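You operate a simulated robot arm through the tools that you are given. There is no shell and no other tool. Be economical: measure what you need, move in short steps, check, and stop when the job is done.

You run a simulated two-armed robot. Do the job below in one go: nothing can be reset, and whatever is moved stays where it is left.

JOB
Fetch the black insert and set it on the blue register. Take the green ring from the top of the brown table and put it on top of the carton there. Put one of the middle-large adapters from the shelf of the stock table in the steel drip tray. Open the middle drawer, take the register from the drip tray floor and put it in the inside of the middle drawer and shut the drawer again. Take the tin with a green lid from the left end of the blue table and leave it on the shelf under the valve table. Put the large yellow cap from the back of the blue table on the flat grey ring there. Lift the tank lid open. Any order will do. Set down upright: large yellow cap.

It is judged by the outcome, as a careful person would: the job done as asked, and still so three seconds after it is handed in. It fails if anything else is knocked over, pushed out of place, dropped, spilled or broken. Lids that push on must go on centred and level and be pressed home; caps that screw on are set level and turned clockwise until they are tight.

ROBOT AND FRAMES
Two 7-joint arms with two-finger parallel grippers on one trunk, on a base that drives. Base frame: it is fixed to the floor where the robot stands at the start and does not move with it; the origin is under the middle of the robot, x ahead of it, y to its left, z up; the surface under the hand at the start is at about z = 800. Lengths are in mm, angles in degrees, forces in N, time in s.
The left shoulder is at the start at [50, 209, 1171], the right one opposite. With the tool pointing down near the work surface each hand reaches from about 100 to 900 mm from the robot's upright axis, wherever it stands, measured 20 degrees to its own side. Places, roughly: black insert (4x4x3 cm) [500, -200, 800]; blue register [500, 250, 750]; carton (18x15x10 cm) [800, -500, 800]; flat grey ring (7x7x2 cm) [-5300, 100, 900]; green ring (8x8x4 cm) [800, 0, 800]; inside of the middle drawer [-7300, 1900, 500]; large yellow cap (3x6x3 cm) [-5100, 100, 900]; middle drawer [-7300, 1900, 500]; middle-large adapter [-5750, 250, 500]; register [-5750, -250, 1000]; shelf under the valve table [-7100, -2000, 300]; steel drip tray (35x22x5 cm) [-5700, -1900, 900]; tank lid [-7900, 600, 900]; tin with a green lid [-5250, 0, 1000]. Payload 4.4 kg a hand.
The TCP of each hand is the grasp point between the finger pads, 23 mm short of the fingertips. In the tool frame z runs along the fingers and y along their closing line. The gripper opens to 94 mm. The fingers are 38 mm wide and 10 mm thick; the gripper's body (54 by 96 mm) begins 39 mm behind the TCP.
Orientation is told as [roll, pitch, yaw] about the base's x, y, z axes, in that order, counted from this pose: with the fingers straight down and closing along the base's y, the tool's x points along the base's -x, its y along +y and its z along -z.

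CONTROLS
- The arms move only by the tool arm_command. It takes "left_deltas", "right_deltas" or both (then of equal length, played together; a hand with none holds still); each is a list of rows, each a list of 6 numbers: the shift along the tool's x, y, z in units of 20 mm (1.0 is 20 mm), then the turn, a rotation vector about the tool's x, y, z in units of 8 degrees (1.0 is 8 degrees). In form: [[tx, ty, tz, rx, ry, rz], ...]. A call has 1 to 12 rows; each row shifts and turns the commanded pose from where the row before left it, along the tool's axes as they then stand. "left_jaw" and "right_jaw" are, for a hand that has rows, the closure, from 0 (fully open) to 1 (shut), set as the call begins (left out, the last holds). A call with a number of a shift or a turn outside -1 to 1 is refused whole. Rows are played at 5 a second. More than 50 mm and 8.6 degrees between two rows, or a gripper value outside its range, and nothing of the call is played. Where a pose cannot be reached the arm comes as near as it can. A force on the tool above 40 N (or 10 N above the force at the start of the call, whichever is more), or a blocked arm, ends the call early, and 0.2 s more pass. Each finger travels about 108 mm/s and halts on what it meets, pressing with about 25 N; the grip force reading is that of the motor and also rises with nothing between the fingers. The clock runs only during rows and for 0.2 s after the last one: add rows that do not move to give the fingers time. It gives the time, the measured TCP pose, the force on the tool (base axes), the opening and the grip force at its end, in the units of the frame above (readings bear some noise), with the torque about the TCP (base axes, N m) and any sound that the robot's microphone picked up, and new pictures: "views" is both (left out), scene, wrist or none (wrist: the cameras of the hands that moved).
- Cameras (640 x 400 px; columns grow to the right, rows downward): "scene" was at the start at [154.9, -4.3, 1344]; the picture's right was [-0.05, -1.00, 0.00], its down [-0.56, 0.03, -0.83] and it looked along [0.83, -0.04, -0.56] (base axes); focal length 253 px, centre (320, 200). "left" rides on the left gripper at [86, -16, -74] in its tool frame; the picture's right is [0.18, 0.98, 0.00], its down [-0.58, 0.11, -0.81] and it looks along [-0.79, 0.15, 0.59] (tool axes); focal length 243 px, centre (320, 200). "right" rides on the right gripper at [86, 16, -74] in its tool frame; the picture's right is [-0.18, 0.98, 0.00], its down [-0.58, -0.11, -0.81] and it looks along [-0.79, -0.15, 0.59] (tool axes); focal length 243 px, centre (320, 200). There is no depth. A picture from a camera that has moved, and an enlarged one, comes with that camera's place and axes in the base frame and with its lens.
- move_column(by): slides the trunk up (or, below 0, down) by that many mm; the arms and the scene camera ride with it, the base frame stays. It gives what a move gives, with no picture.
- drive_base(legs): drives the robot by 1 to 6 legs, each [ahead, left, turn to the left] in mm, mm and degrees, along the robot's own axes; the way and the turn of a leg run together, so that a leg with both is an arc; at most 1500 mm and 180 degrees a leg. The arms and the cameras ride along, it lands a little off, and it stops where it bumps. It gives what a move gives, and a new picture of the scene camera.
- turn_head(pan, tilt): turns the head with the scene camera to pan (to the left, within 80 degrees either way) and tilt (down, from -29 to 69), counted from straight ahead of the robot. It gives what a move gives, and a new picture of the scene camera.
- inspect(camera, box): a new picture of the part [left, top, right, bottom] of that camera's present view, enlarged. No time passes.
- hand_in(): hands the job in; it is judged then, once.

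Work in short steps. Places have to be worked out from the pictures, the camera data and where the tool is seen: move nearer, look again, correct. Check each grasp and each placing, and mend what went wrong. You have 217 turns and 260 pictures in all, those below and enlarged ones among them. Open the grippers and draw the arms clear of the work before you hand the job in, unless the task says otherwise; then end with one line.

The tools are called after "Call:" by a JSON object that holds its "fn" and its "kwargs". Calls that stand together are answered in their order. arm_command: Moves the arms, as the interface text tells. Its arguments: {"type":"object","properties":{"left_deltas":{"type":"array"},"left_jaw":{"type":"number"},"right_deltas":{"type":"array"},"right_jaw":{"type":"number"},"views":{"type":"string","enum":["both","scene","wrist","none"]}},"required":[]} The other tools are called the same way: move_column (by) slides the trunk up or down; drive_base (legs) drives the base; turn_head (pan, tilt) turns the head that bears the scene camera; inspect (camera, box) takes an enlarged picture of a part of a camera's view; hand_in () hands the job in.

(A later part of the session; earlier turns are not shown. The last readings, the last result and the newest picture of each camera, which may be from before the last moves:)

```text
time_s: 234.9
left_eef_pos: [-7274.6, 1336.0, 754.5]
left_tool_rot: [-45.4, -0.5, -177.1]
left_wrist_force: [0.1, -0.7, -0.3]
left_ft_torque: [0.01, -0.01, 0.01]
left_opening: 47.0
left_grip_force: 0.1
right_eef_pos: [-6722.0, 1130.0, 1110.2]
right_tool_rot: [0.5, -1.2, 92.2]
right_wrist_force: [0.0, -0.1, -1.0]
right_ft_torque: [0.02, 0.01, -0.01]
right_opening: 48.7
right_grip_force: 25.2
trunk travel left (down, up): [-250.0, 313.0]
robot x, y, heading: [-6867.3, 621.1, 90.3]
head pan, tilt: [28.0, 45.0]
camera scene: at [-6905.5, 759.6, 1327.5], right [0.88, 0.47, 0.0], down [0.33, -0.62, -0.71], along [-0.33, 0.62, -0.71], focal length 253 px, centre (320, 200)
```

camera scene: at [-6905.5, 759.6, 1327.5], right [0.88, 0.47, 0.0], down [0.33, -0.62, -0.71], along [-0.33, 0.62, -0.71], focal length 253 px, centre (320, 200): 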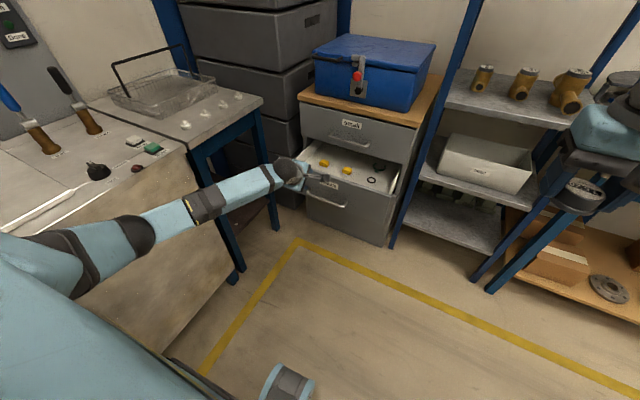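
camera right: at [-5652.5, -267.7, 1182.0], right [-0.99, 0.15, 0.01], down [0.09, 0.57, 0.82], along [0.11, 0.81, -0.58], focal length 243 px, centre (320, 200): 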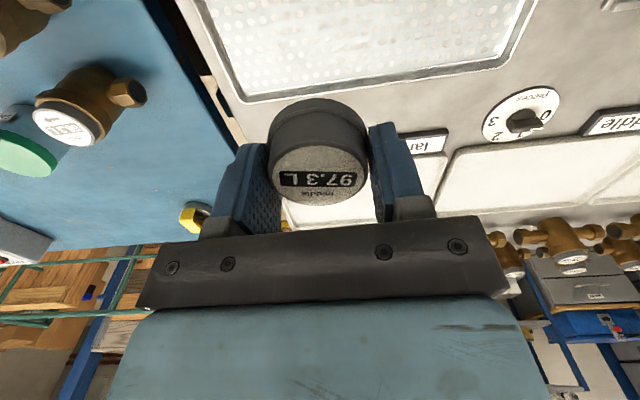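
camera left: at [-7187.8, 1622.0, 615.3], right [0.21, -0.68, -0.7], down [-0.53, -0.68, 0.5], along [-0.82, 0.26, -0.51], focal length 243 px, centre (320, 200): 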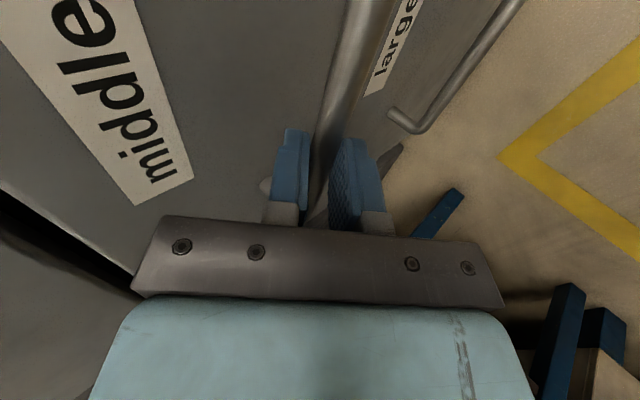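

The hand is free. I raise it and draw it back toward the robot.

Call:
{"fn": "arm_command", "kwargs": {"left_deltas": [[0, -0.7, -0.7, 0, 0, 0], [0, -0.7, -0.7, 0, 0, 0], [0, -0.7, -0.7, 0, 0, 0], [0, -0.7, -0.7, 0, 0, 0], [0, -0.7, -0.7, 0, 0, 0], [0, -0.7, -0.7, 0, 0, 0], [0, -0.7, -0.7, 0, 0, 0], [0, -0.7, -0.7, 0, 0, 0], [0, -0.7, -0.7, 0, 0, 0], [0, -0.7, -0.7, 0, 0, 0], [0, -0.7, -0.7, 0, 0, 0], [0, -0.7, -0.7, 0, 0, 0]], "left_jaw": 1, "views": "none"}}

Call:
{"fn": "arm_command", "kwargs": {"left_deltas": [[0, 0.7, -0.7, 0, 0, 0], [0, 0.7, -0.7, 0, 0, 0], [0, 0.7, -0.7, 0, 0, 0], [0, 0.7, -0.7, 0, 0, 0], [0, 0.7, -0.7, 0, 0, 0], [0, 0.7, -0.7, 0, 0, 0], [0, 0.7, -0.7, 0, 0, 0], [0, 0.7, -0.7, 0, 0, 0], [0, 0.7, -0.7, 0, 0, 0], [0, 0.7, -0.7, 0, 0, 0], [0, 0.7, -0.7, 0, 0, 0], [0, 0.7, -0.7, 0, 0, 0]], "views": "scene"}}

```text
time_s: 237.5
left_eef_pos: [-7274.0, 1333.8, 992.7]
left_tool_rot: [-45.4, -0.5, -177.1]
left_wrist_force: [-0.4, -0.5, -0.7]
left_ft_torque: [-0.02, -0.01, -0.03]
left_opening: 0.1
left_grip_force: 24.8
right_eef_pos: [-6721.6, 1129.3, 1111.9]
right_tool_rot: [0.5, -1.1, 92.1]
right_wrist_force: [0.2, -0.9, -1.1]
right_ft_torque: [-0.03, 0.0, -0.01]
right_opening: 48.6
right_grip_force: 24.9
trunk travel left (down, up): [-250.0, 313.0]
robot x, y, heading: [-6864.1, 622.3, 90.3]
head pan, tilt: [28.0, 45.0]
```

```text
time_s: 240.1
left_eef_pos: [-7261.4, 1097.3, 991.4]
left_tool_rot: [-45.4, -0.5, -177.2]
left_wrist_force: [0.3, 0.6, 0.7]
left_ft_torque: [-0.01, -0.02, 0.0]
left_opening: 0.0
left_grip_force: 25.0
right_eef_pos: [-6724.9, 1129.3, 1110.5]
right_tool_rot: [0.4, -1.3, 92.2]
right_wrist_force: [-0.4, 0.5, -1.4]
right_ft_torque: [0.01, -0.01, -0.03]
right_opening: 48.5
right_grip_force: 24.9
trunk travel left (down, up): [-250.0, 313.0]
robot x, y, heading: [-6864.7, 621.2, 90.4]
head pan, tilt: [28.0, 45.0]
camera scene: at [-6905.4, 759.3, 1327.6], right [0.88, 0.47, 0.0], down [0.33, -0.62, -0.71], along [-0.33, 0.62, -0.71], focal length 253 px, centre (320, 200)
```

scene: 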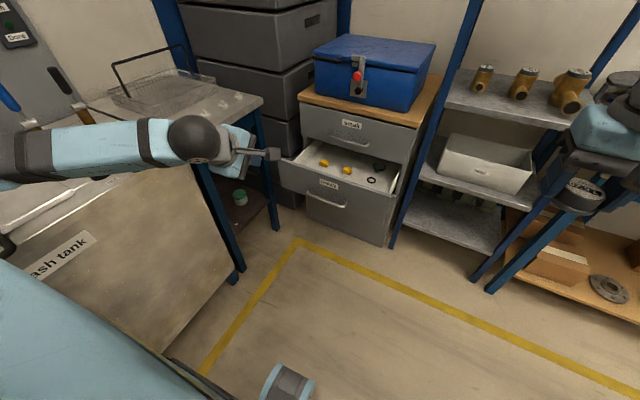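

I lift the left hand higher, then drive forward so the right hand can reach into the drawer.

Call:
{"fn": "arm_command", "kwargs": {"left_deltas": [[-0.3, -0.7, -0.7, 0, 0, 0], [-0.3, -0.7, -0.7, 0, 0, 0], [-0.3, -0.7, -0.7, 0, 0, 0], [-0.3, -0.7, -0.7, 0, 0, 0], [-0.3, -0.7, -0.7, 0, 0, 0], [-0.3, -0.7, -0.7, 0, 0, 0], [-0.3, -0.7, -0.7, 0, 0, 0]], "views": "none"}}

Call:
{"fn": "drive_base", "kwargs": {"legs": [[370, 0, 0]]}}

Call:
{"fn": "turn_head", "kwargs": {"pan": 20, "tilt": 52}}

```text
time_s: 241.7
left_eef_pos: [-7303.0, 1095.6, 1129.9]
left_tool_rot: [-45.4, -0.5, -177.1]
left_wrist_force: [0.6, 0.8, 0.0]
left_ft_torque: [-0.02, 0.0, 0.04]
left_opening: 0.0
left_grip_force: 24.9
right_eef_pos: [-6722.8, 1129.4, 1111.4]
right_tool_rot: [0.4, -1.0, 92.1]
right_wrist_force: [0.1, 0.5, -0.3]
right_ft_torque: [0.02, 0.01, -0.04]
right_opening: 48.4
right_grip_force: 25.0
trunk travel left (down, up): [-250.0, 313.0]
robot x, y, heading: [-6865.6, 618.8, 90.1]
head pan, tilt: [28.0, 45.0]
```

```text
time_s: 244.0
left_eef_pos: [-7303.1, 1462.6, 1130.3]
left_tool_rot: [-45.4, -0.5, -177.1]
left_wrist_force: [-0.3, 0.3, 0.0]
left_ft_torque: [-0.01, 0.02, 0.02]
left_opening: 0.3
left_grip_force: 25.0
right_eef_pos: [-6723.4, 1496.2, 1110.0]
right_tool_rot: [0.3, -1.2, 92.2]
right_wrist_force: [1.0, 0.8, -1.4]
right_ft_torque: [0.0, 0.01, 0.01]
right_opening: 48.7
right_grip_force: 25.1
trunk travel left (down, up): [-250.0, 313.0]
robot x, y, heading: [-6865.1, 987.8, 90.0]
head pan, tilt: [28.0, 45.0]
camera scene: at [-6906.8, 1126.4, 1327.4], right [0.88, 0.47, 0.0], down [0.33, -0.62, -0.71], along [-0.33, 0.62, -0.71], focal length 253 px, centre (320, 200)
```

scene: 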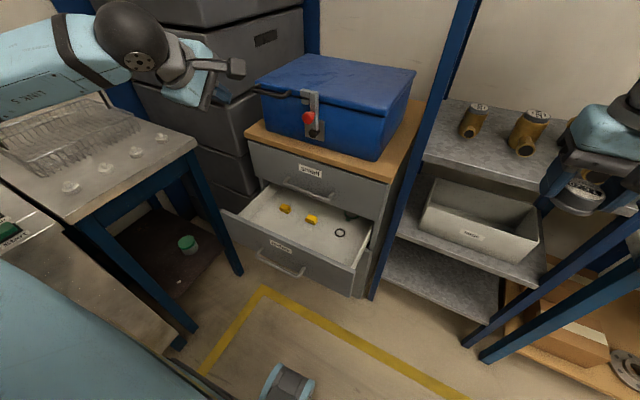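

```text
time_s: 244.7
left_eef_pos: [-7304.4, 1461.1, 1130.1]
left_tool_rot: [-45.4, -0.5, -177.1]
left_wrist_force: [0.6, 0.2, 0.1]
left_ft_torque: [-0.02, 0.02, -0.01]
left_opening: 0.0
left_grip_force: 24.5
right_eef_pos: [-6724.3, 1496.1, 1110.3]
right_tool_rot: [0.3, -1.2, 92.3]
right_wrist_force: [1.1, -0.3, -0.6]
right_ft_torque: [-0.01, 0.01, 0.02]
right_opening: 48.9
right_grip_force: 24.7
trunk travel left (down, up): [-250.0, 313.0]
robot x, y, heading: [-6867.4, 987.1, 90.3]
head pan, tilt: [20.0, 52.0]
camera scene: at [-6894.3, 1124.7, 1318.0], right [0.94, 0.35, 0.0], down [0.27, -0.74, -0.62], along [-0.21, 0.58, -0.79], focal length 253 px, centre (320, 200)
```

scene: 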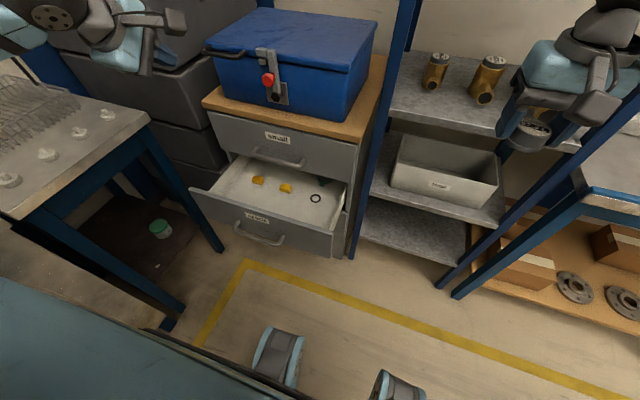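

I route the right hand left, then down, staying in front of the cabinet; the camera will be turned to the side to clear the drawer front.

Call:
{"fn": "arm_command", "kwargs": {"right_deltas": [[0, 1, 0, 0, 0, 0], [0, 1, 0, 0, 0, 0], [0, 1, 0, 0, 0, 0], [0, 1, 0, 0, 0, 0], [0, 1, 0, 0, 0, 0], [0, 1, 0, 0, 0, 0], [0, 1, 0, 0, 0, 0], [0, 1, 0, 0, 0, 0], [0, 1, 0.5, 0, 0, 0], [0, 1, 1, 0, 0, 0], [0, 0.5, 1, 0, 0, 0], [0, 0.5, 1, 0, 0, 0]], "views": "none"}}

Call:
{"fn": "arm_command", "kwargs": {"right_deltas": [[0, 0.6, 1, 0, 0, 0], [0, 0.6, 1, 0, 0, 0], [0, 0.6, 1, 0, 0, 0], [0, 0.6, 1, 0, 0, 0], [0, 0.6, 1, 0, 0, 0], [0, 0.6, 1, 0, 0, 0], [0, 0.6, 1, 0, 0, 0], [0, 0.6, 0.5, 0, 0, 0]], "views": "scene"}}

```text
time_s: 247.3
left_eef_pos: [-7303.9, 1461.0, 1129.3]
left_tool_rot: [-45.5, -0.4, -177.1]
left_wrist_force: [-0.4, -0.3, 0.4]
left_ft_torque: [0.01, 0.0, -0.03]
left_opening: 0.2
left_grip_force: 25.6
right_eef_pos: [-6945.0, 1489.3, 1040.9]
right_tool_rot: [0.4, -1.1, 92.1]
right_wrist_force: [0.4, -0.1, -0.6]
right_ft_torque: [0.01, 0.02, 0.01]
right_opening: 48.5
right_grip_force: 24.7
trunk travel left (down, up): [-250.0, 313.0]
robot x, y, heading: [-6868.1, 988.4, 90.2]
head pan, tilt: [20.0, 52.0]
```

```text
time_s: 249.1
left_eef_pos: [-7304.8, 1461.7, 1129.9]
left_tool_rot: [-45.4, -0.4, -177.1]
left_wrist_force: [-0.7, 0.3, -0.6]
left_ft_torque: [0.01, 0.0, -0.01]
left_opening: 0.0
left_grip_force: 24.5
right_eef_pos: [-7042.4, 1488.8, 893.4]
right_tool_rot: [0.4, -1.1, 92.2]
right_wrist_force: [0.0, 0.6, -0.9]
right_ft_torque: [0.0, -0.02, -0.02]
right_opening: 48.6
right_grip_force: 24.7
trunk travel left (down, up): [-250.0, 313.0]
robot x, y, heading: [-6867.6, 983.4, 90.1]
head pan, tilt: [20.0, 52.0]
camera scene: at [-6894.8, 1124.7, 1317.9], right [0.94, 0.35, 0.0], down [0.27, -0.74, -0.62], along [-0.21, 0.58, -0.79], focal length 253 px, centre (320, 200)
```

scene: 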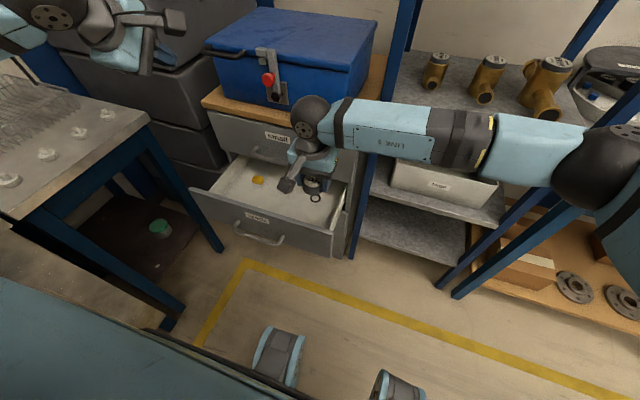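

Now I rotate the right hand 90° about its axis so its camera points sideways.

Call:
{"fn": "arm_command", "kwargs": {"right_deltas": [[0, 0, 0, 0, 0, -0.94], [0, 0, 0, 0, 0, -0.94], [0, 0, 0, 0, 0, -0.94], [0, 0, 0, 0, 0, -0.94], [0, 0, 0, 0, 0, -0.94], [0, 0, 0, 0, 0, -0.94], [0, 0, 0, 0, 0, -0.94], [0, 0, 0, 0, 0, -0.94], [0, 0, 0, 0, 0, -0.94], [0, 0, 0, 0, 0, -0.94], [0, 0, 0, 0, 0, -0.94], [0, 0, 0, 0, 0, -0.94]], "views": "wrist"}}

```text
time_s: 251.7
left_eef_pos: [-7303.1, 1461.8, 1130.2]
left_tool_rot: [-45.4, -0.5, -177.2]
left_wrist_force: [0.6, -0.5, 0.3]
left_ft_torque: [-0.02, -0.03, -0.03]
left_opening: 0.0
left_grip_force: 24.8
right_eef_pos: [-7041.7, 1489.1, 892.5]
right_tool_rot: [-1.1, -0.5, 167.6]
right_wrist_force: [-0.5, -0.8, 0.0]
right_ft_torque: [0.01, 0.01, 0.0]
right_opening: 48.3
right_grip_force: 25.4
right hand out of reach, approached as far as the arm can: row 11, 12
trunk travel left (down, up): [-250.0, 313.0]
robot x, y, heading: [-6866.2, 984.8, 90.0]
head pan, tilt: [20.0, 52.0]
camera right: at [-6959.3, 1450.9, 964.0], right [-0.39, -0.92, -0.02], down [-0.54, 0.22, 0.81], along [-0.75, 0.33, -0.58], focal length 243 px, centre (320, 200)
```

right: 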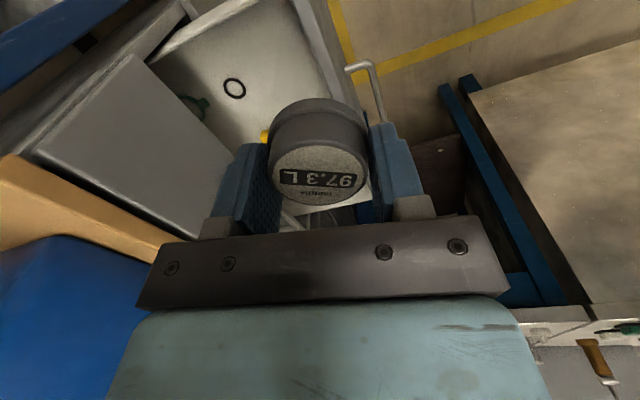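

The O-ring and drawer interior check with the hand-based numbers (front inner wall y≈1506). I move over (-7110,1590) and descend to about 690.

Call:
{"fn": "arm_command", "kwargs": {"right_deltas": [[-0.88, -0.84, 0, 0, 0, 0], [-0.88, -0.84, 0, 0, 0, 0], [-0.88, -0.84, 0, 0, 0, 0], [-0.88, -0.84, 0, 0, 0, 0], [-0.88, -0.84, 0, 0, 0, 0], [0, 0, 1, 0, 0, 0], [0, 0, 1, 0, 0, 0], [0, 0, 1, 0, 0, 0], [0, 0, 1, 0, 0, 0], [0, 0, 1, 0, 0, 0], [0, 0, 1, 0, 0, 0], [0, 0, 1, 0, 0, 0]], "views": "none"}}

Call:
{"fn": "arm_command", "kwargs": {"right_deltas": [[0, 0, 1, 0, 0, 0], [0, 0, 1, 0, 0, 0], [0, 0, 1, 0, 0, 0], [0, 0, 0, 0, 0, 0]], "views": "both"}}

```text
time_s: 254.3
left_eef_pos: [-7302.9, 1461.3, 1129.8]
left_tool_rot: [-45.4, -0.5, -177.1]
left_wrist_force: [-0.3, -0.6, 0.6]
left_ft_torque: [0.02, -0.01, -0.01]
left_opening: 0.0
left_grip_force: 25.2
right_eef_pos: [-7052.6, 1506.8, 834.2]
right_tool_rot: [-1.4, -0.9, 167.1]
right_wrist_force: [0.0, 1.0, -0.8]
right_ft_torque: [0.01, 0.0, 0.01]
right_opening: 48.5
right_grip_force: 25.0
right hand out of reach, approached as far as the arm can: row 2, 3, 4, 5, 7, 8, 10, 11
trunk travel left (down, up): [-250.0, 313.0]
robot x, y, heading: [-6868.7, 986.7, 90.2]
head pan, tilt: [20.0, 52.0]
```

```text
time_s: 255.3
left_eef_pos: [-7303.9, 1461.1, 1129.4]
left_tool_rot: [-45.4, -0.4, -177.1]
left_wrist_force: [-0.3, -0.2, -0.2]
left_ft_torque: [0.0, 0.03, 0.0]
left_opening: 0.4
left_grip_force: 25.3
right_eef_pos: [-7053.1, 1505.4, 824.3]
right_tool_rot: [-1.3, -0.7, 167.2]
right_wrist_force: [0.1, 0.3, -0.9]
right_ft_torque: [0.0, 0.0, -0.01]
right_opening: 48.4
right_grip_force: 25.0
right hand out of reach, approached as far as the arm can: row 1, 2, 3
trunk travel left (down, up): [-250.0, 313.0]
robot x, y, heading: [-6864.4, 987.1, 90.2]
head pan, tilt: [20.0, 52.0]
camera scene: at [-6894.4, 1124.8, 1317.9], right [0.94, 0.34, 0.0], down [0.27, -0.74, -0.62], along [-0.21, 0.58, -0.79], focal length 253 px, centre (320, 200)
camera right: at [-6971.7, 1467.8, 895.5], right [-0.4, -0.92, -0.02], down [-0.54, 0.22, 0.82], along [-0.74, 0.34, -0.58], focal length 243 px, centre (320, 200)
```

scene: 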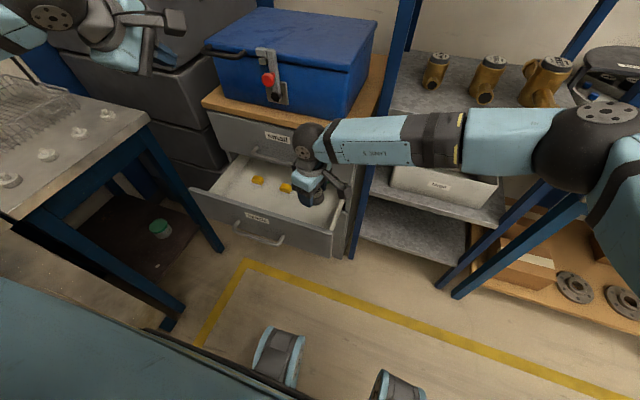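
right: 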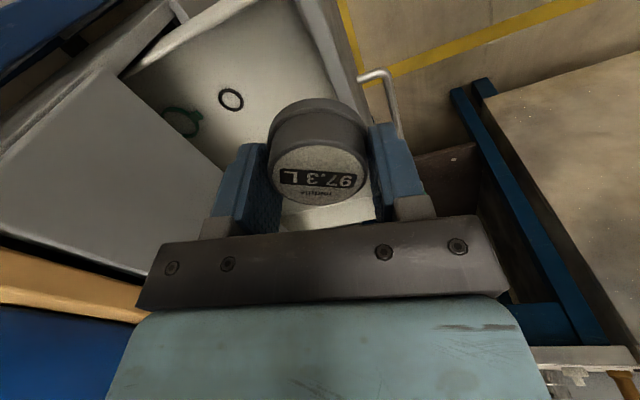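

The last wrist joint is at its limit. I turn back about 30° to free it and try again.

Call:
{"fn": "arm_command", "kwargs": {"right_deltas": [[0, 0, 0, 0, 0, 0.9], [0, 0, 0, 0, 0, 0.9], [0, 0, 0, 0, 0, 0.9], [0, 0, 0, 0, 0, 0.9], [-0.2, -0.9, 0, 0, 0, 0], [-0.2, -0.9, 0, 0, 0, 0], [-0.2, -0.9, 0, 0, 0, 0], [-0.2, -0.9, 0, 0, 0, 0], [0, 0, 0, 0, 0, 0]], "views": "none"}}

```text
time_s: 257.3
left_eef_pos: [-7303.6, 1459.9, 1129.9]
left_tool_rot: [-45.4, -0.4, -177.1]
left_wrist_force: [-0.8, 0.2, -0.3]
left_ft_torque: [0.0, 0.0, 0.0]
left_opening: 0.1
left_grip_force: 24.9
right_eef_pos: [-7017.9, 1571.1, 827.1]
right_tool_rot: [-0.6, -0.9, 138.7]
right_wrist_force: [0.0, -0.3, -1.1]
right_ft_torque: [0.0, 0.0, 0.0]
right_opening: 48.5
right_grip_force: 25.3
trunk travel left (down, up): [-250.0, 313.0]
robot x, y, heading: [-6867.1, 984.3, 90.1]
head pan, tilt: [20.0, 52.0]
```

Call:
{"fn": "arm_command", "kwargs": {"right_deltas": [[-0.87, 0.4, 0, 0, 0, 0], [-0.87, 0.4, 0, 0, 0, 0], [-0.87, 0.4, 0, 0, 0, 0], [-0.87, 0.4, 0, 0, 0, 0], [-0.87, 0.4, 0, 0, 0, 0], [0, 0, 1, 0, 0, 0], [0, 0, 1, 0, 0, 0], [0, 0, 1, 0, 0, 0], [0, 0, 1, 0, 0, 0], [0, 0, 1, 0, 0, 0], [0, 0, 1, 0, 0, 0], [0, 0, 0, 0, 0, 0]], "views": "both"}}

```text
time_s: 259.9
left_eef_pos: [-7303.7, 1462.3, 1129.7]
left_tool_rot: [-45.5, -0.5, -177.1]
left_wrist_force: [0.1, -0.4, 0.5]
left_ft_torque: [-0.01, -0.02, -0.04]
left_opening: 0.0
left_grip_force: 25.4
right_eef_pos: [-7084.3, 1598.4, 727.1]
right_tool_rot: [-0.7, -1.1, 138.6]
right_wrist_force: [0.7, 0.2, -0.6]
right_ft_torque: [0.01, 0.0, -0.01]
right_opening: 48.4
right_grip_force: 24.6
right hand out of reach, approached as far as the arm can: row 6, 7, 8, 9, 10, 11
trunk travel left (down, up): [-250.0, 313.0]
robot x, y, heading: [-6867.0, 984.9, 90.4]
head pan, tilt: [20.0, 52.0]
camera scene: at [-6894.2, 1124.8, 1318.0], right [0.94, 0.35, 0.0], down [0.27, -0.74, -0.62], along [-0.21, 0.58, -0.79], focal length 253 px, centre (320, 200)
camera right: at [-7029.9, 1526.7, 798.2], right [-0.79, -0.62, -0.01], down [-0.36, 0.45, 0.82], along [-0.5, 0.65, -0.57], focal length 243 px, centre (320, 200)
```

scene: 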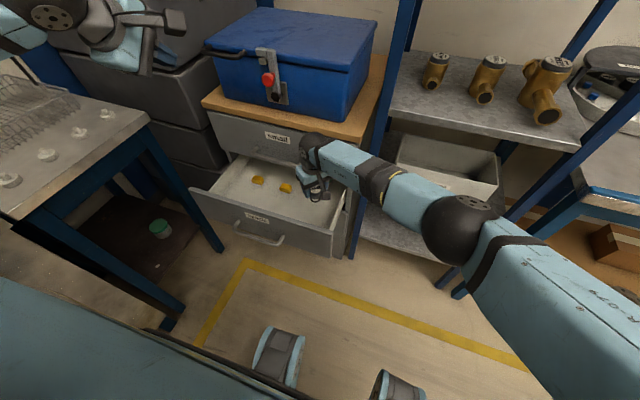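
right: 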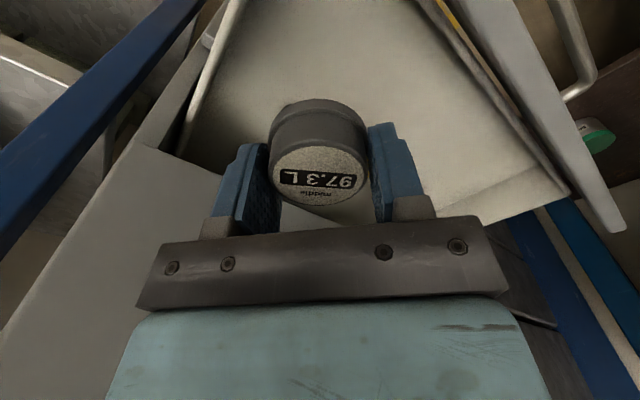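

The arm is near its reach limit; the trunk can do the rest of the descent. First I raise the left hand by 200 mm so that arm stays clear of the sink table.

Call:
{"fn": "arm_command", "kwargs": {"left_deltas": [[0, -0.7, -0.7, 0, 0, 0], [0, -0.7, -0.7, 0, 0, 0], [0, -0.7, -0.7, 0, 0, 0], [0, -0.7, -0.7, 0, 0, 0], [0, -0.7, -0.7, 0, 0, 0], [0, -0.7, -0.7, 0, 0, 0], [0, -0.7, -0.7, 0, 0, 0], [0, -0.7, -0.7, 0, 0, 0], [0, -0.7, -0.7, 0, 0, 0], [0, -0.7, -0.7, 0, 0, 0], [0, 0, 0, 0, 0, 0]], "views": "none"}}

Call:
{"fn": "turn_head", "kwargs": {"pan": 45, "tilt": 30}}

```text
time_s: 262.3
left_eef_pos: [-7301.7, 1458.9, 1326.2]
left_tool_rot: [-45.4, -0.4, -177.0]
left_wrist_force: [-0.1, -0.1, 0.8]
left_ft_torque: [0.0, -0.05, 0.02]
left_opening: 0.0
left_grip_force: 25.3
right_eef_pos: [-7084.9, 1598.4, 727.5]
right_tool_rot: [-0.6, -1.1, 138.8]
right_wrist_force: [0.1, -0.2, -0.8]
right_ft_torque: [-0.01, -0.02, -0.04]
right_opening: 48.4
right_grip_force: 24.7
trunk travel left (down, up): [-250.0, 313.0]
robot x, y, heading: [-6866.9, 989.1, 90.3]
head pan, tilt: [20.0, 52.0]
```

```text
time_s: 263.2
left_eef_pos: [-7301.8, 1459.8, 1326.8]
left_tool_rot: [-45.5, -0.5, -177.1]
left_wrist_force: [-1.6, 0.1, 0.3]
left_ft_torque: [0.02, 0.0, 0.0]
left_opening: 0.0
left_grip_force: 25.1
right_eef_pos: [-7084.0, 1598.0, 726.5]
right_tool_rot: [-0.6, -1.1, 138.8]
right_wrist_force: [0.1, -0.2, -0.7]
right_ft_torque: [-0.01, 0.0, 0.01]
right_opening: 48.5
right_grip_force: 24.7
trunk travel left (down, up): [-250.0, 313.0]
robot x, y, heading: [-6867.5, 987.0, 90.0]
head pan, tilt: [45.0, 30.0]
camera scene: at [-6932.5, 1118.1, 1350.0], right [0.71, 0.71, 0.0], down [0.35, -0.35, -0.87], along [-0.61, 0.61, -0.5], focal length 253 px, centre (320, 200)
```

scene: 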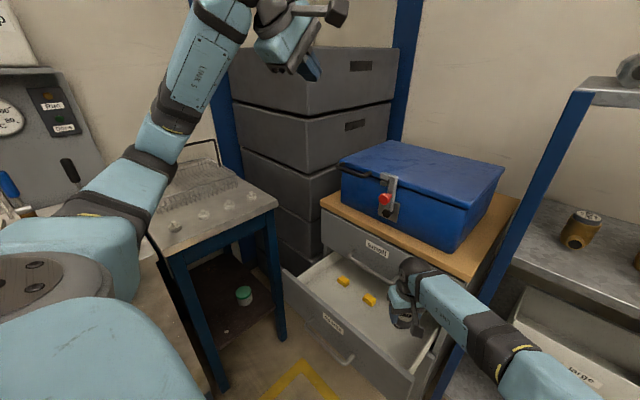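

The left elbow is close to the tank edge; I swing the left hand inward (high up) to bring that elbow in before lowering.

Call:
{"fn": "arm_command", "kwargs": {"left_deltas": [[1, 0, 0, 0, 0, 0], [1, 0, 0, 0, 0, 0], [1, 0, 0, 0, 0, 0], [1, 0, 0, 0, 0, 0], [1, 0, 0, 0, 0, 0], [1, 0, 0, 0, 0, 0], [1, 0, 0, 0, 0, 0], [1, 0, 0, 0, 0, 0], [1, 0, 0, 0, 0, 0], [1, 0, 0, 0, 0, 0], [0, 0, 0, 0, 0, 0]], "views": "scene"}}

```text
time_s: 265.6
left_eef_pos: [-7103.2, 1469.6, 1327.8]
left_tool_rot: [-45.4, -0.4, -177.1]
left_wrist_force: [0.0, 0.3, 0.2]
left_ft_torque: [-0.02, 0.01, 0.01]
left_opening: 0.0
left_grip_force: 24.9
right_eef_pos: [-7084.6, 1598.2, 726.7]
right_tool_rot: [-0.6, -1.1, 138.7]
right_wrist_force: [0.0, -0.3, -1.3]
right_ft_torque: [0.0, -0.01, -0.03]
right_opening: 48.3
right_grip_force: 25.2
trunk travel left (down, up): [-250.0, 313.0]
robot x, y, heading: [-6869.2, 988.5, 90.3]
head pan, tilt: [45.0, 30.0]
camera scene: at [-6933.1, 1117.9, 1350.1], right [0.7, 0.71, 0.0], down [0.36, -0.35, -0.87], along [-0.61, 0.61, -0.5], focal length 253 px, centre (320, 200)
```

scene: 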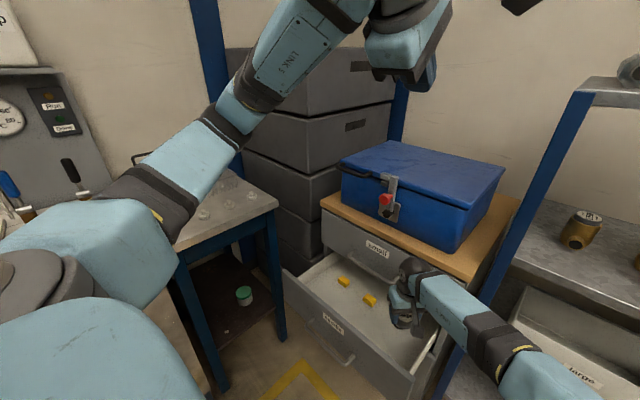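

The elbow has come in. I lower the trunk 165 mm, putting the register just over the drawer floor.

Call:
{"fn": "move_column", "kwargs": {"by": -165}}

Call:
{"fn": "inspect", "kwargs": {"camera": "right", "box": [0, 0, 640, 400]}}

Call:
{"fn": "inspect", "kwargs": {"camera": "scene", "box": [200, 150, 520, 400]}}

```text
time_s: 267.1
left_eef_pos: [-7102.3, 1469.2, 1177.3]
left_tool_rot: [-45.5, -0.4, -177.1]
left_wrist_force: [-0.8, -0.3, 0.4]
left_ft_torque: [0.0, 0.02, 0.01]
left_opening: 0.1
left_grip_force: 24.7
right_eef_pos: [-7083.8, 1600.2, 581.3]
right_tool_rot: [-0.6, -0.9, 138.8]
right_wrist_force: [0.9, -0.7, 7.8]
right_ft_torque: [-0.57, -0.37, 0.06]
right_opening: 48.5
right_grip_force: 24.8
trunk travel left (down, up): [-101.0, 463.0]
robot x, y, heading: [-6862.9, 987.4, 90.4]
head pan, tilt: [45.0, 30.0]
stopped: the force on the tool passed its limit at 45 N (the readings are from after the stop); the commanded pose is now the measured one
```

```text
1.00 times, centred on (320, 200) of right (not enlarged: the box is as wide or as high as the picture)
camera zoom: at [-7030.1, 1527.5, 653.0], right [-0.79, -0.62, -0.01], down [-0.36, 0.45, 0.82], along [-0.5, 0.65, -0.58], focal length 243 px, centre (320, 200)
```

zoom: 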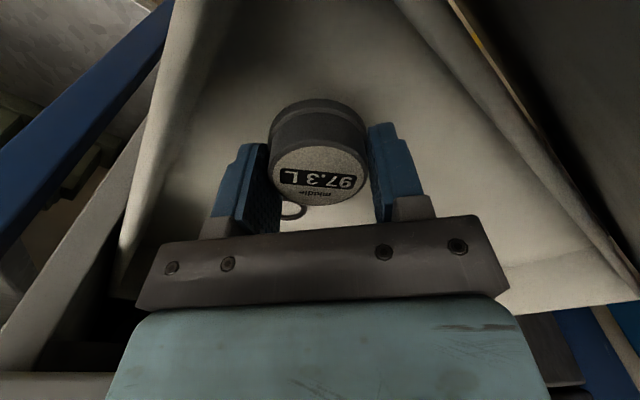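

```text
1.60 times, centred on (360, 275) of scene
camera zoom: at [-6932.3, 1117.6, 1200.7], right [0.71, 0.71, 0.0], down [0.35, -0.35, -0.87], along [-0.61, 0.61, -0.5], focal length 405 px, centre (256, 80)
```

zoom: 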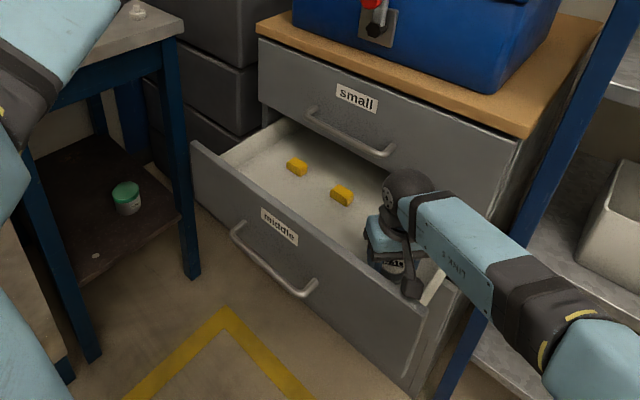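

Contact at TCP 581. To check whether it's the drawer floor, I press down 2 mm with the arm and read the force.

Call:
{"fn": "arm_command", "kwargs": {"right_deltas": [[0, 0, -0.1, 0, 0, 0], [0, 0, 0.1, 0, 0, 0], [0, 0, 0.1, 0, 0, 0], [0, 0, 0, 0, 0, 0]], "views": "none"}}

Call:
{"fn": "inspect", "kwargs": {"camera": "right", "box": [200, 60, 440, 240]}}

Call:
{"fn": "inspect", "kwargs": {"camera": "scene", "box": [360, 230, 480, 350]}}

```text
time_s: 268.1
left_eef_pos: [-7101.8, 1467.8, 1178.7]
left_tool_rot: [-45.4, -0.4, -177.1]
left_wrist_force: [0.7, 0.1, 0.8]
left_ft_torque: [0.0, 0.04, 0.01]
left_opening: 0.0
left_grip_force: 24.9
right_eef_pos: [-7085.6, 1598.2, 582.2]
right_tool_rot: [-0.7, -1.1, 138.8]
right_wrist_force: [-1.5, 2.5, 18.1]
right_ft_torque: [-1.54, -1.13, -0.06]
right_opening: 48.1
right_grip_force: 25.0
trunk travel left (down, up): [-101.0, 463.0]
robot x, y, heading: [-6866.0, 985.1, 90.4]
head pan, tilt: [45.0, 30.0]
```

```text
2.22 times, centred on (320, 150) of right
camera zoom: at [-7030.2, 1526.7, 652.9], right [-0.79, -0.62, -0.01], down [-0.36, 0.45, 0.82], along [-0.5, 0.65, -0.57], focal length 539 px, centre (320, 311)
```

zoom: 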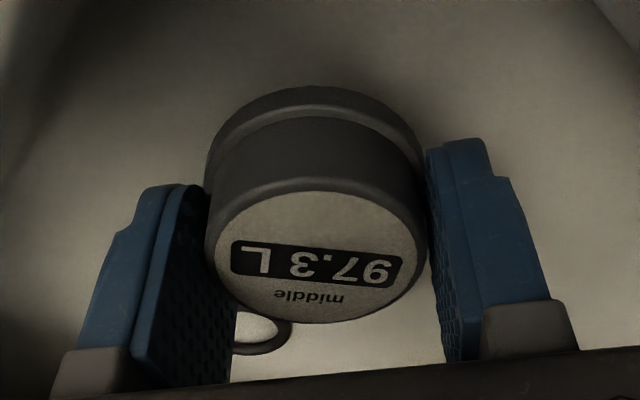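

```text
3.33 times, centred on (420, 290) of scene
camera zoom: at [-6932.1, 1116.7, 1201.5], right [0.7, 0.71, 0.0], down [0.35, -0.35, -0.87], along [-0.61, 0.61, -0.5], focal length 844 px, centre (-13, -100)
```

zoom: 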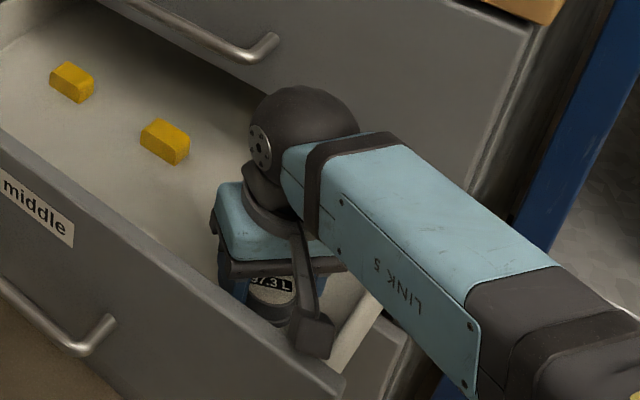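

The torque shows the contact is at the hand camera, touching the drawer's front wall. I rise 30 mm, turn the hand 12° more and shift 28 mm inward.

Call:
{"fn": "move_column", "kwargs": {"by": 35}}

Call:
{"fn": "arm_command", "kwargs": {"right_deltas": [[0, 0, 0, 0, 0, -0.75], [0, 0, 0, 0, 0, -0.75], [-0.35, -0.6, 0, 0, 0, 0], [-0.35, -0.6, 0, 0, 0, 0], [0, 0, 0, 0, 0, 0]], "views": "wrist"}}

```text
time_s: 268.9
left_eef_pos: [-7102.9, 1469.7, 1212.6]
left_tool_rot: [-45.3, -0.5, -177.0]
left_wrist_force: [-0.1, 0.1, -0.3]
left_ft_torque: [0.02, 0.02, 0.04]
left_opening: 0.0
left_grip_force: 25.2
right_eef_pos: [-7084.9, 1600.0, 614.6]
right_tool_rot: [-0.6, -1.0, 138.8]
right_wrist_force: [0.1, -0.1, -0.6]
right_ft_torque: [0.01, 0.02, 0.05]
right_opening: 48.2
right_grip_force: 24.7
trunk travel left (down, up): [-136.0, 428.0]
robot x, y, heading: [-6867.2, 984.7, 90.0]
head pan, tilt: [45.0, 30.0]
```

```text
time_s: 270.1
left_eef_pos: [-7102.4, 1469.6, 1211.0]
left_tool_rot: [-45.3, -0.6, -177.1]
left_wrist_force: [0.0, 0.1, 0.9]
left_ft_torque: [-0.03, -0.01, 0.0]
left_opening: 0.0
left_grip_force: 24.4
right_eef_pos: [-7079.8, 1569.8, 623.4]
right_tool_rot: [-0.8, -1.0, 150.6]
right_wrist_force: [0.0, -0.2, 0.5]
right_ft_torque: [0.03, -0.01, 0.0]
right_opening: 48.3
right_grip_force: 24.8
right hand out of reach, approached as far as the arm can: row 1, 2, 3, 4
trunk travel left (down, up): [-136.0, 428.0]
robot x, y, heading: [-6866.3, 985.5, 90.2]
head pan, tilt: [45.0, 30.0]
camera right: at [-7012.5, 1509.3, 694.5], right [-0.64, -0.77, -0.01], down [-0.45, 0.36, 0.82], along [-0.62, 0.53, -0.58], focal length 243 px, centre (320, 200)
```

right: 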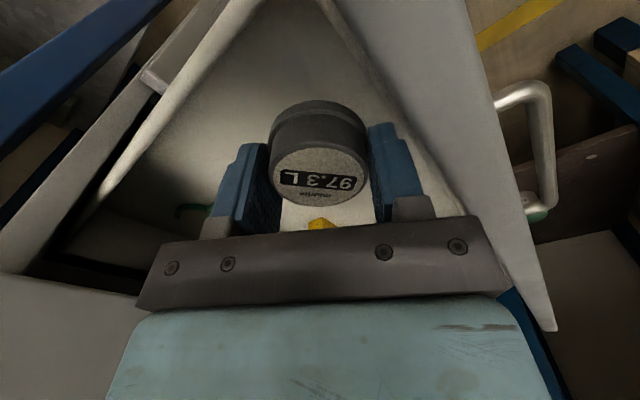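

The arm's reach limits it, so I nudge the base forward 50 mm to bring camera and register well inside the drawer.

Call:
{"fn": "drive_base", "kwargs": {"legs": [[52, 0, 0]]}}

Call:
{"fn": "inspect", "kwargs": {"camera": "right", "box": [0, 0, 640, 400]}}

```text
time_s: 271.1
left_eef_pos: [-7103.0, 1521.3, 1211.4]
left_tool_rot: [-45.4, -0.5, -177.1]
left_wrist_force: [-0.8, 0.4, -1.0]
left_ft_torque: [-0.01, 0.01, -0.01]
left_opening: 0.2
left_grip_force: 24.9
right_eef_pos: [-7081.4, 1619.6, 622.6]
right_tool_rot: [-0.8, -0.7, 150.6]
right_wrist_force: [0.2, -0.4, -1.2]
right_ft_torque: [-0.02, 0.0, 0.0]
right_opening: 48.3
right_grip_force: 25.0
trunk travel left (down, up): [-136.0, 428.0]
robot x, y, heading: [-6867.6, 1036.9, 90.2]
head pan, tilt: [45.0, 30.0]
camera scene: at [-6932.9, 1170.5, 1235.8], right [0.7, 0.71, 0.0], down [0.35, -0.35, -0.87], along [-0.61, 0.61, -0.5], focal length 253 px, centre (320, 200)
```

scene: 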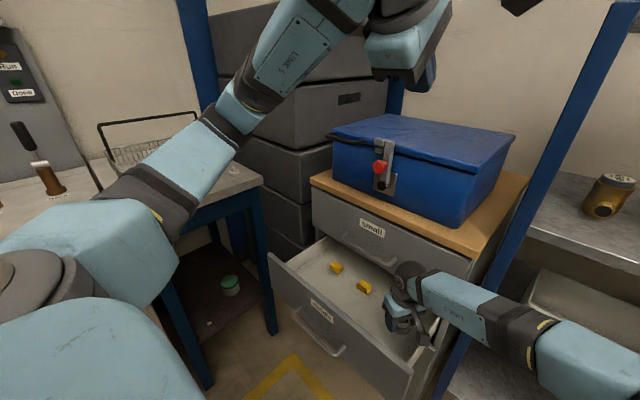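

```text
1.00 times, centred on (320, 200) of right (not enlarged: the box is as wide or as high as the picture)
camera zoom: at [-7013.3, 1561.0, 693.9], right [-0.64, -0.77, -0.01], down [-0.45, 0.36, 0.82], along [-0.62, 0.53, -0.58], focal length 243 px, centre (320, 200)
```

zoom: 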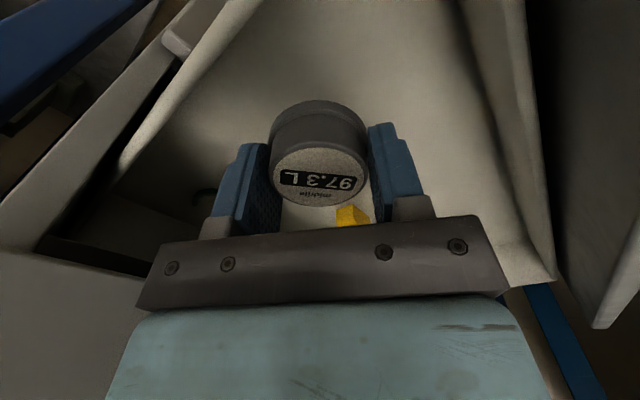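

The camera is inside but near the drawer's right wall; I shift the base 45 mm left, then lower.

Call:
{"fn": "drive_base", "kwargs": {"legs": [[0, 45, 0]]}}

Call:
{"fn": "move_column", "kwargs": {"by": -40}}

Call:
{"fn": "inspect", "kwargs": {"camera": "right", "box": [0, 0, 640, 400]}}

```text
time_s: 272.1
left_eef_pos: [-7148.4, 1519.4, 1211.5]
left_tool_rot: [-45.3, -0.4, -177.1]
left_wrist_force: [0.4, -0.1, 0.3]
left_ft_torque: [0.04, -0.01, 0.0]
left_opening: 0.1
left_grip_force: 25.0
right_eef_pos: [-7125.2, 1620.5, 622.7]
right_tool_rot: [-0.8, -0.9, 150.5]
right_wrist_force: [0.1, -0.6, -0.5]
right_ft_torque: [-0.01, 0.03, -0.01]
right_opening: 48.3
right_grip_force: 24.8
trunk travel left (down, up): [-136.0, 428.0]
robot x, y, heading: [-6910.6, 1038.1, 90.2]
head pan, tilt: [45.0, 30.0]
camera scene: at [-6977.5, 1169.3, 1236.0], right [0.7, 0.71, 0.0], down [0.36, -0.35, -0.87], along [-0.61, 0.61, -0.5], focal length 253 px, centre (320, 200)
```

scene: 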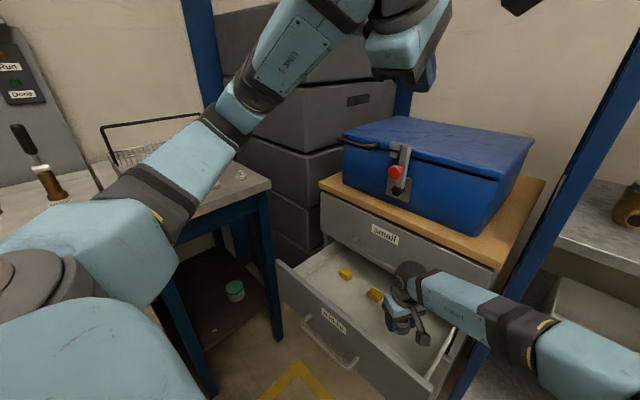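

```text
time_s: 273.0
left_eef_pos: [-7147.0, 1520.1, 1173.1]
left_tool_rot: [-45.4, -0.5, -177.2]
left_wrist_force: [-0.3, -0.3, 0.3]
left_ft_torque: [0.0, -0.03, 0.0]
left_opening: 0.1
left_grip_force: 24.5
right_eef_pos: [-7125.6, 1620.7, 582.9]
right_tool_rot: [-0.8, -0.8, 150.7]
right_wrist_force: [-0.1, -0.3, -1.0]
right_ft_torque: [0.0, 0.04, -0.02]
right_opening: 48.5
right_grip_force: 25.6
trunk travel left (down, up): [-96.0, 468.0]
robot x, y, heading: [-6912.1, 1037.4, 90.1]
head pan, tilt: [45.0, 30.0]
```

```text
1.00 times, centred on (320, 200) of right (not enlarged: the box is as wide or as high as the picture)
camera zoom: at [-7057.5, 1560.2, 654.7], right [-0.64, -0.77, -0.01], down [-0.45, 0.36, 0.82], along [-0.62, 0.53, -0.58], focal length 243 px, centre (320, 200)
```

zoom: 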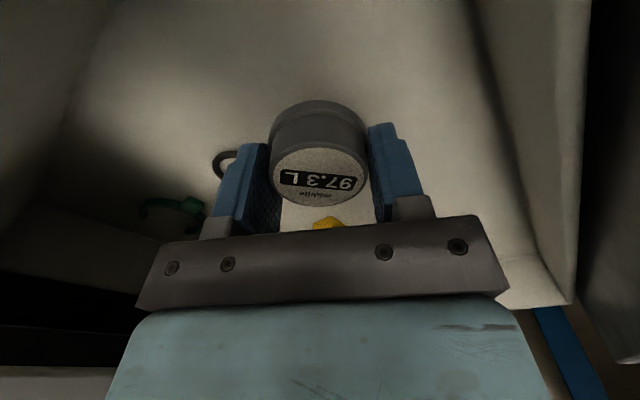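

Clear now. I keep lowering; the O-ring is beyond the fingers.

Call:
{"fn": "move_column", "kwargs": {"by": -25}}

Call:
{"fn": "inspect", "kwargs": {"camera": "right", "box": [160, 60, 480, 260]}}

```text
time_s: 273.7
left_eef_pos: [-7146.2, 1520.7, 1147.0]
left_tool_rot: [-45.4, -0.5, -177.0]
left_wrist_force: [-0.1, -0.9, -1.0]
left_ft_torque: [-0.04, 0.01, 0.01]
left_opening: 0.1
left_grip_force: 24.6
right_eef_pos: [-7125.3, 1620.4, 558.6]
right_tool_rot: [-0.8, -1.0, 150.6]
right_wrist_force: [0.2, 0.4, -0.1]
right_ft_torque: [-0.02, 0.02, 0.0]
right_opening: 47.9
right_grip_force: 25.4
trunk travel left (down, up): [-71.0, 493.0]
robot x, y, heading: [-6910.0, 1040.9, 90.4]
head pan, tilt: [45.0, 30.0]
```

```text
2.00 times, centred on (320, 160) of right
camera zoom: at [-7057.5, 1560.3, 629.7], right [-0.64, -0.77, -0.01], down [-0.45, 0.36, 0.82], along [-0.62, 0.53, -0.58], focal length 485 px, centre (320, 280)
```

zoom: 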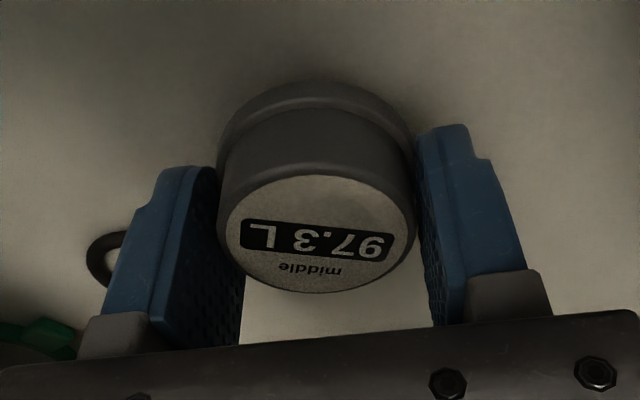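

Call:
{"fn": "move_column", "kwargs": {"by": -12}}

Call:
{"fn": "move_column", "kwargs": {"by": -8}}

```text
time_s: 274.3
left_eef_pos: [-7147.6, 1520.7, 1136.4]
left_tool_rot: [-45.4, -0.5, -177.1]
left_wrist_force: [0.5, -0.7, 0.2]
left_ft_torque: [0.01, 0.0, 0.04]
left_opening: 0.0
left_grip_force: 25.1
right_eef_pos: [-7125.6, 1619.5, 545.6]
right_tool_rot: [-0.8, -0.9, 150.7]
right_wrist_force: [0.0, 0.2, -0.3]
right_ft_torque: [0.0, 0.01, 0.06]
right_opening: 48.3
right_grip_force: 25.0
trunk travel left (down, up): [-59.0, 505.0]
robot x, y, heading: [-6908.2, 1037.2, 90.2]
head pan, tilt: [45.0, 30.0]
```

```text
time_s: 274.8
left_eef_pos: [-7146.1, 1518.8, 1129.3]
left_tool_rot: [-45.5, -0.5, -177.1]
left_wrist_force: [0.3, -0.1, -0.1]
left_ft_torque: [0.01, 0.03, -0.05]
left_opening: 0.0
left_grip_force: 24.7
right_eef_pos: [-7126.8, 1619.3, 541.9]
right_tool_rot: [-1.1, -1.1, 150.7]
right_wrist_force: [2.6, 1.3, 26.6]
right_ft_torque: [-0.91, -0.08, 0.12]
right_opening: 48.1
right_grip_force: 25.6
trunk travel left (down, up): [-51.0, 513.0]
robot x, y, heading: [-6913.6, 1037.4, 90.2]
head pan, tilt: [45.0, 30.0]
```

Contact with the drawer floor (z≈519). I open the jaws a little and rise with the trunk.

Call:
{"fn": "arm_command", "kwargs": {"right_deltas": [[0, 0, -0.1, 0, 0, 0], [0, 0, 0, 0, 0, 0], [0, 0, 0, 0, 0, 0]], "right_jaw": 0.36, "views": "none"}}

Call:
{"fn": "move_column", "kwargs": {"by": 140}}

Call:
{"fn": "inspect", "kwargs": {"camera": "right", "box": [0, 0, 640, 400]}}

```text
time_s: 275.6
left_eef_pos: [-7146.3, 1519.4, 1128.9]
left_tool_rot: [-45.5, -0.4, -177.2]
left_wrist_force: [0.6, 0.9, -0.1]
left_ft_torque: [0.01, -0.02, 0.0]
left_opening: 0.2
left_grip_force: 25.0
right_eef_pos: [-7125.2, 1619.0, 542.7]
right_tool_rot: [-0.9, -0.8, 150.7]
right_wrist_force: [14.8, 1.0, 16.2]
right_ft_torque: [-0.61, -0.29, 0.63]
right_opening: 56.2
right_grip_force: 0.0
trunk travel left (down, up): [-51.0, 513.0]
robot x, y, heading: [-6910.3, 1037.1, 90.0]
head pan, tilt: [45.0, 30.0]
```

```text
time_s: 277.3
left_eef_pos: [-7147.0, 1521.1, 1266.9]
left_tool_rot: [-45.2, -0.5, -177.1]
left_wrist_force: [1.2, 0.0, -0.2]
left_ft_torque: [0.03, -0.02, -0.01]
left_opening: 0.1
left_grip_force: 25.0
right_eef_pos: [-7125.1, 1620.3, 680.5]
right_tool_rot: [-0.8, -0.9, 150.6]
right_wrist_force: [0.4, 0.5, 0.1]
right_ft_torque: [0.0, -0.02, 0.0]
right_opening: 60.1
right_grip_force: 0.0
trunk travel left (down, up): [-191.0, 373.0]
robot x, y, heading: [-6910.9, 1040.5, 90.2]
head pan, tilt: [45.0, 30.0]
```

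```text
1.00 times, centred on (320, 200) of right (not enlarged: the box is as wide or as high as the picture)
camera zoom: at [-7057.6, 1560.2, 751.7], right [-0.64, -0.77, -0.01], down [-0.45, 0.36, 0.82], along [-0.62, 0.53, -0.58], focal length 243 px, centre (320, 200)
```

zoom: 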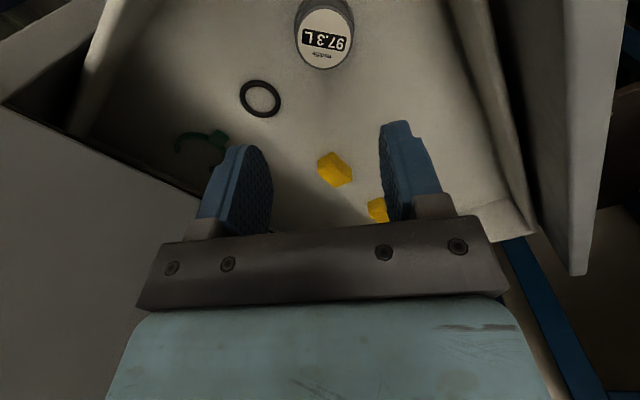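

The register lies free in the drawer, nothing else disturbed. I raise the trunk and back the base out, then bring the right hand away.

Call:
{"fn": "move_column", "kwargs": {"by": 60}}

Call:
{"fn": "drive_base", "kwargs": {"legs": [[-420, -45, 0]]}}

```text
time_s: 278.3
left_eef_pos: [-7147.3, 1520.3, 1326.4]
left_tool_rot: [-45.3, -0.5, -177.2]
left_wrist_force: [0.1, 0.5, 0.3]
left_ft_torque: [0.01, 0.0, -0.01]
left_opening: 0.1
left_grip_force: 25.0
right_eef_pos: [-7125.2, 1619.5, 740.3]
right_tool_rot: [-0.8, -0.9, 150.6]
right_wrist_force: [0.2, 0.3, 0.3]
right_ft_torque: [0.0, 0.0, -0.04]
right_opening: 59.9
right_grip_force: 0.0
trunk travel left (down, up): [-251.0, 313.0]
robot x, y, heading: [-6911.1, 1037.3, 90.1]
head pan, tilt: [45.0, 30.0]
```

```text
time_s: 280.9
left_eef_pos: [-7102.0, 1096.1, 1327.7]
left_tool_rot: [-45.4, -0.5, -176.9]
left_wrist_force: [-0.3, -0.1, -0.1]
left_ft_torque: [-0.03, -0.01, 0.02]
left_opening: 0.0
left_grip_force: 25.2
right_eef_pos: [-7080.9, 1194.4, 740.2]
right_tool_rot: [-0.8, -0.9, 150.8]
right_wrist_force: [0.4, -0.2, 0.4]
right_ft_torque: [0.0, -0.02, 0.0]
right_opening: 60.0
right_grip_force: 0.0
trunk travel left (down, up): [-251.0, 313.0]
robot x, y, heading: [-6863.3, 615.9, 90.8]
head pan, tilt: [45.0, 30.0]
camera scene: at [-6930.3, 745.3, 1351.1], right [0.7, 0.71, 0.0], down [0.36, -0.35, -0.87], along [-0.62, 0.61, -0.5], focal length 253 px, centre (320, 200)
```

scene: 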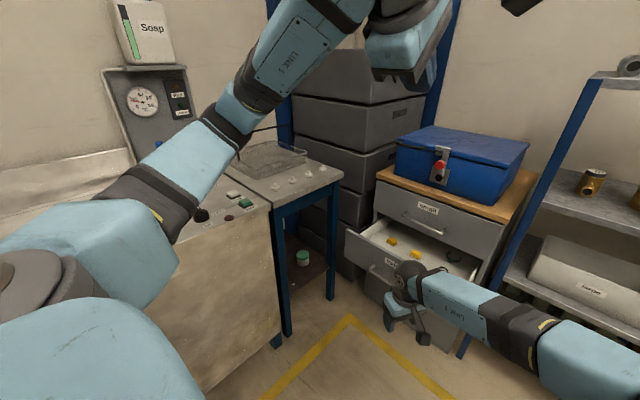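

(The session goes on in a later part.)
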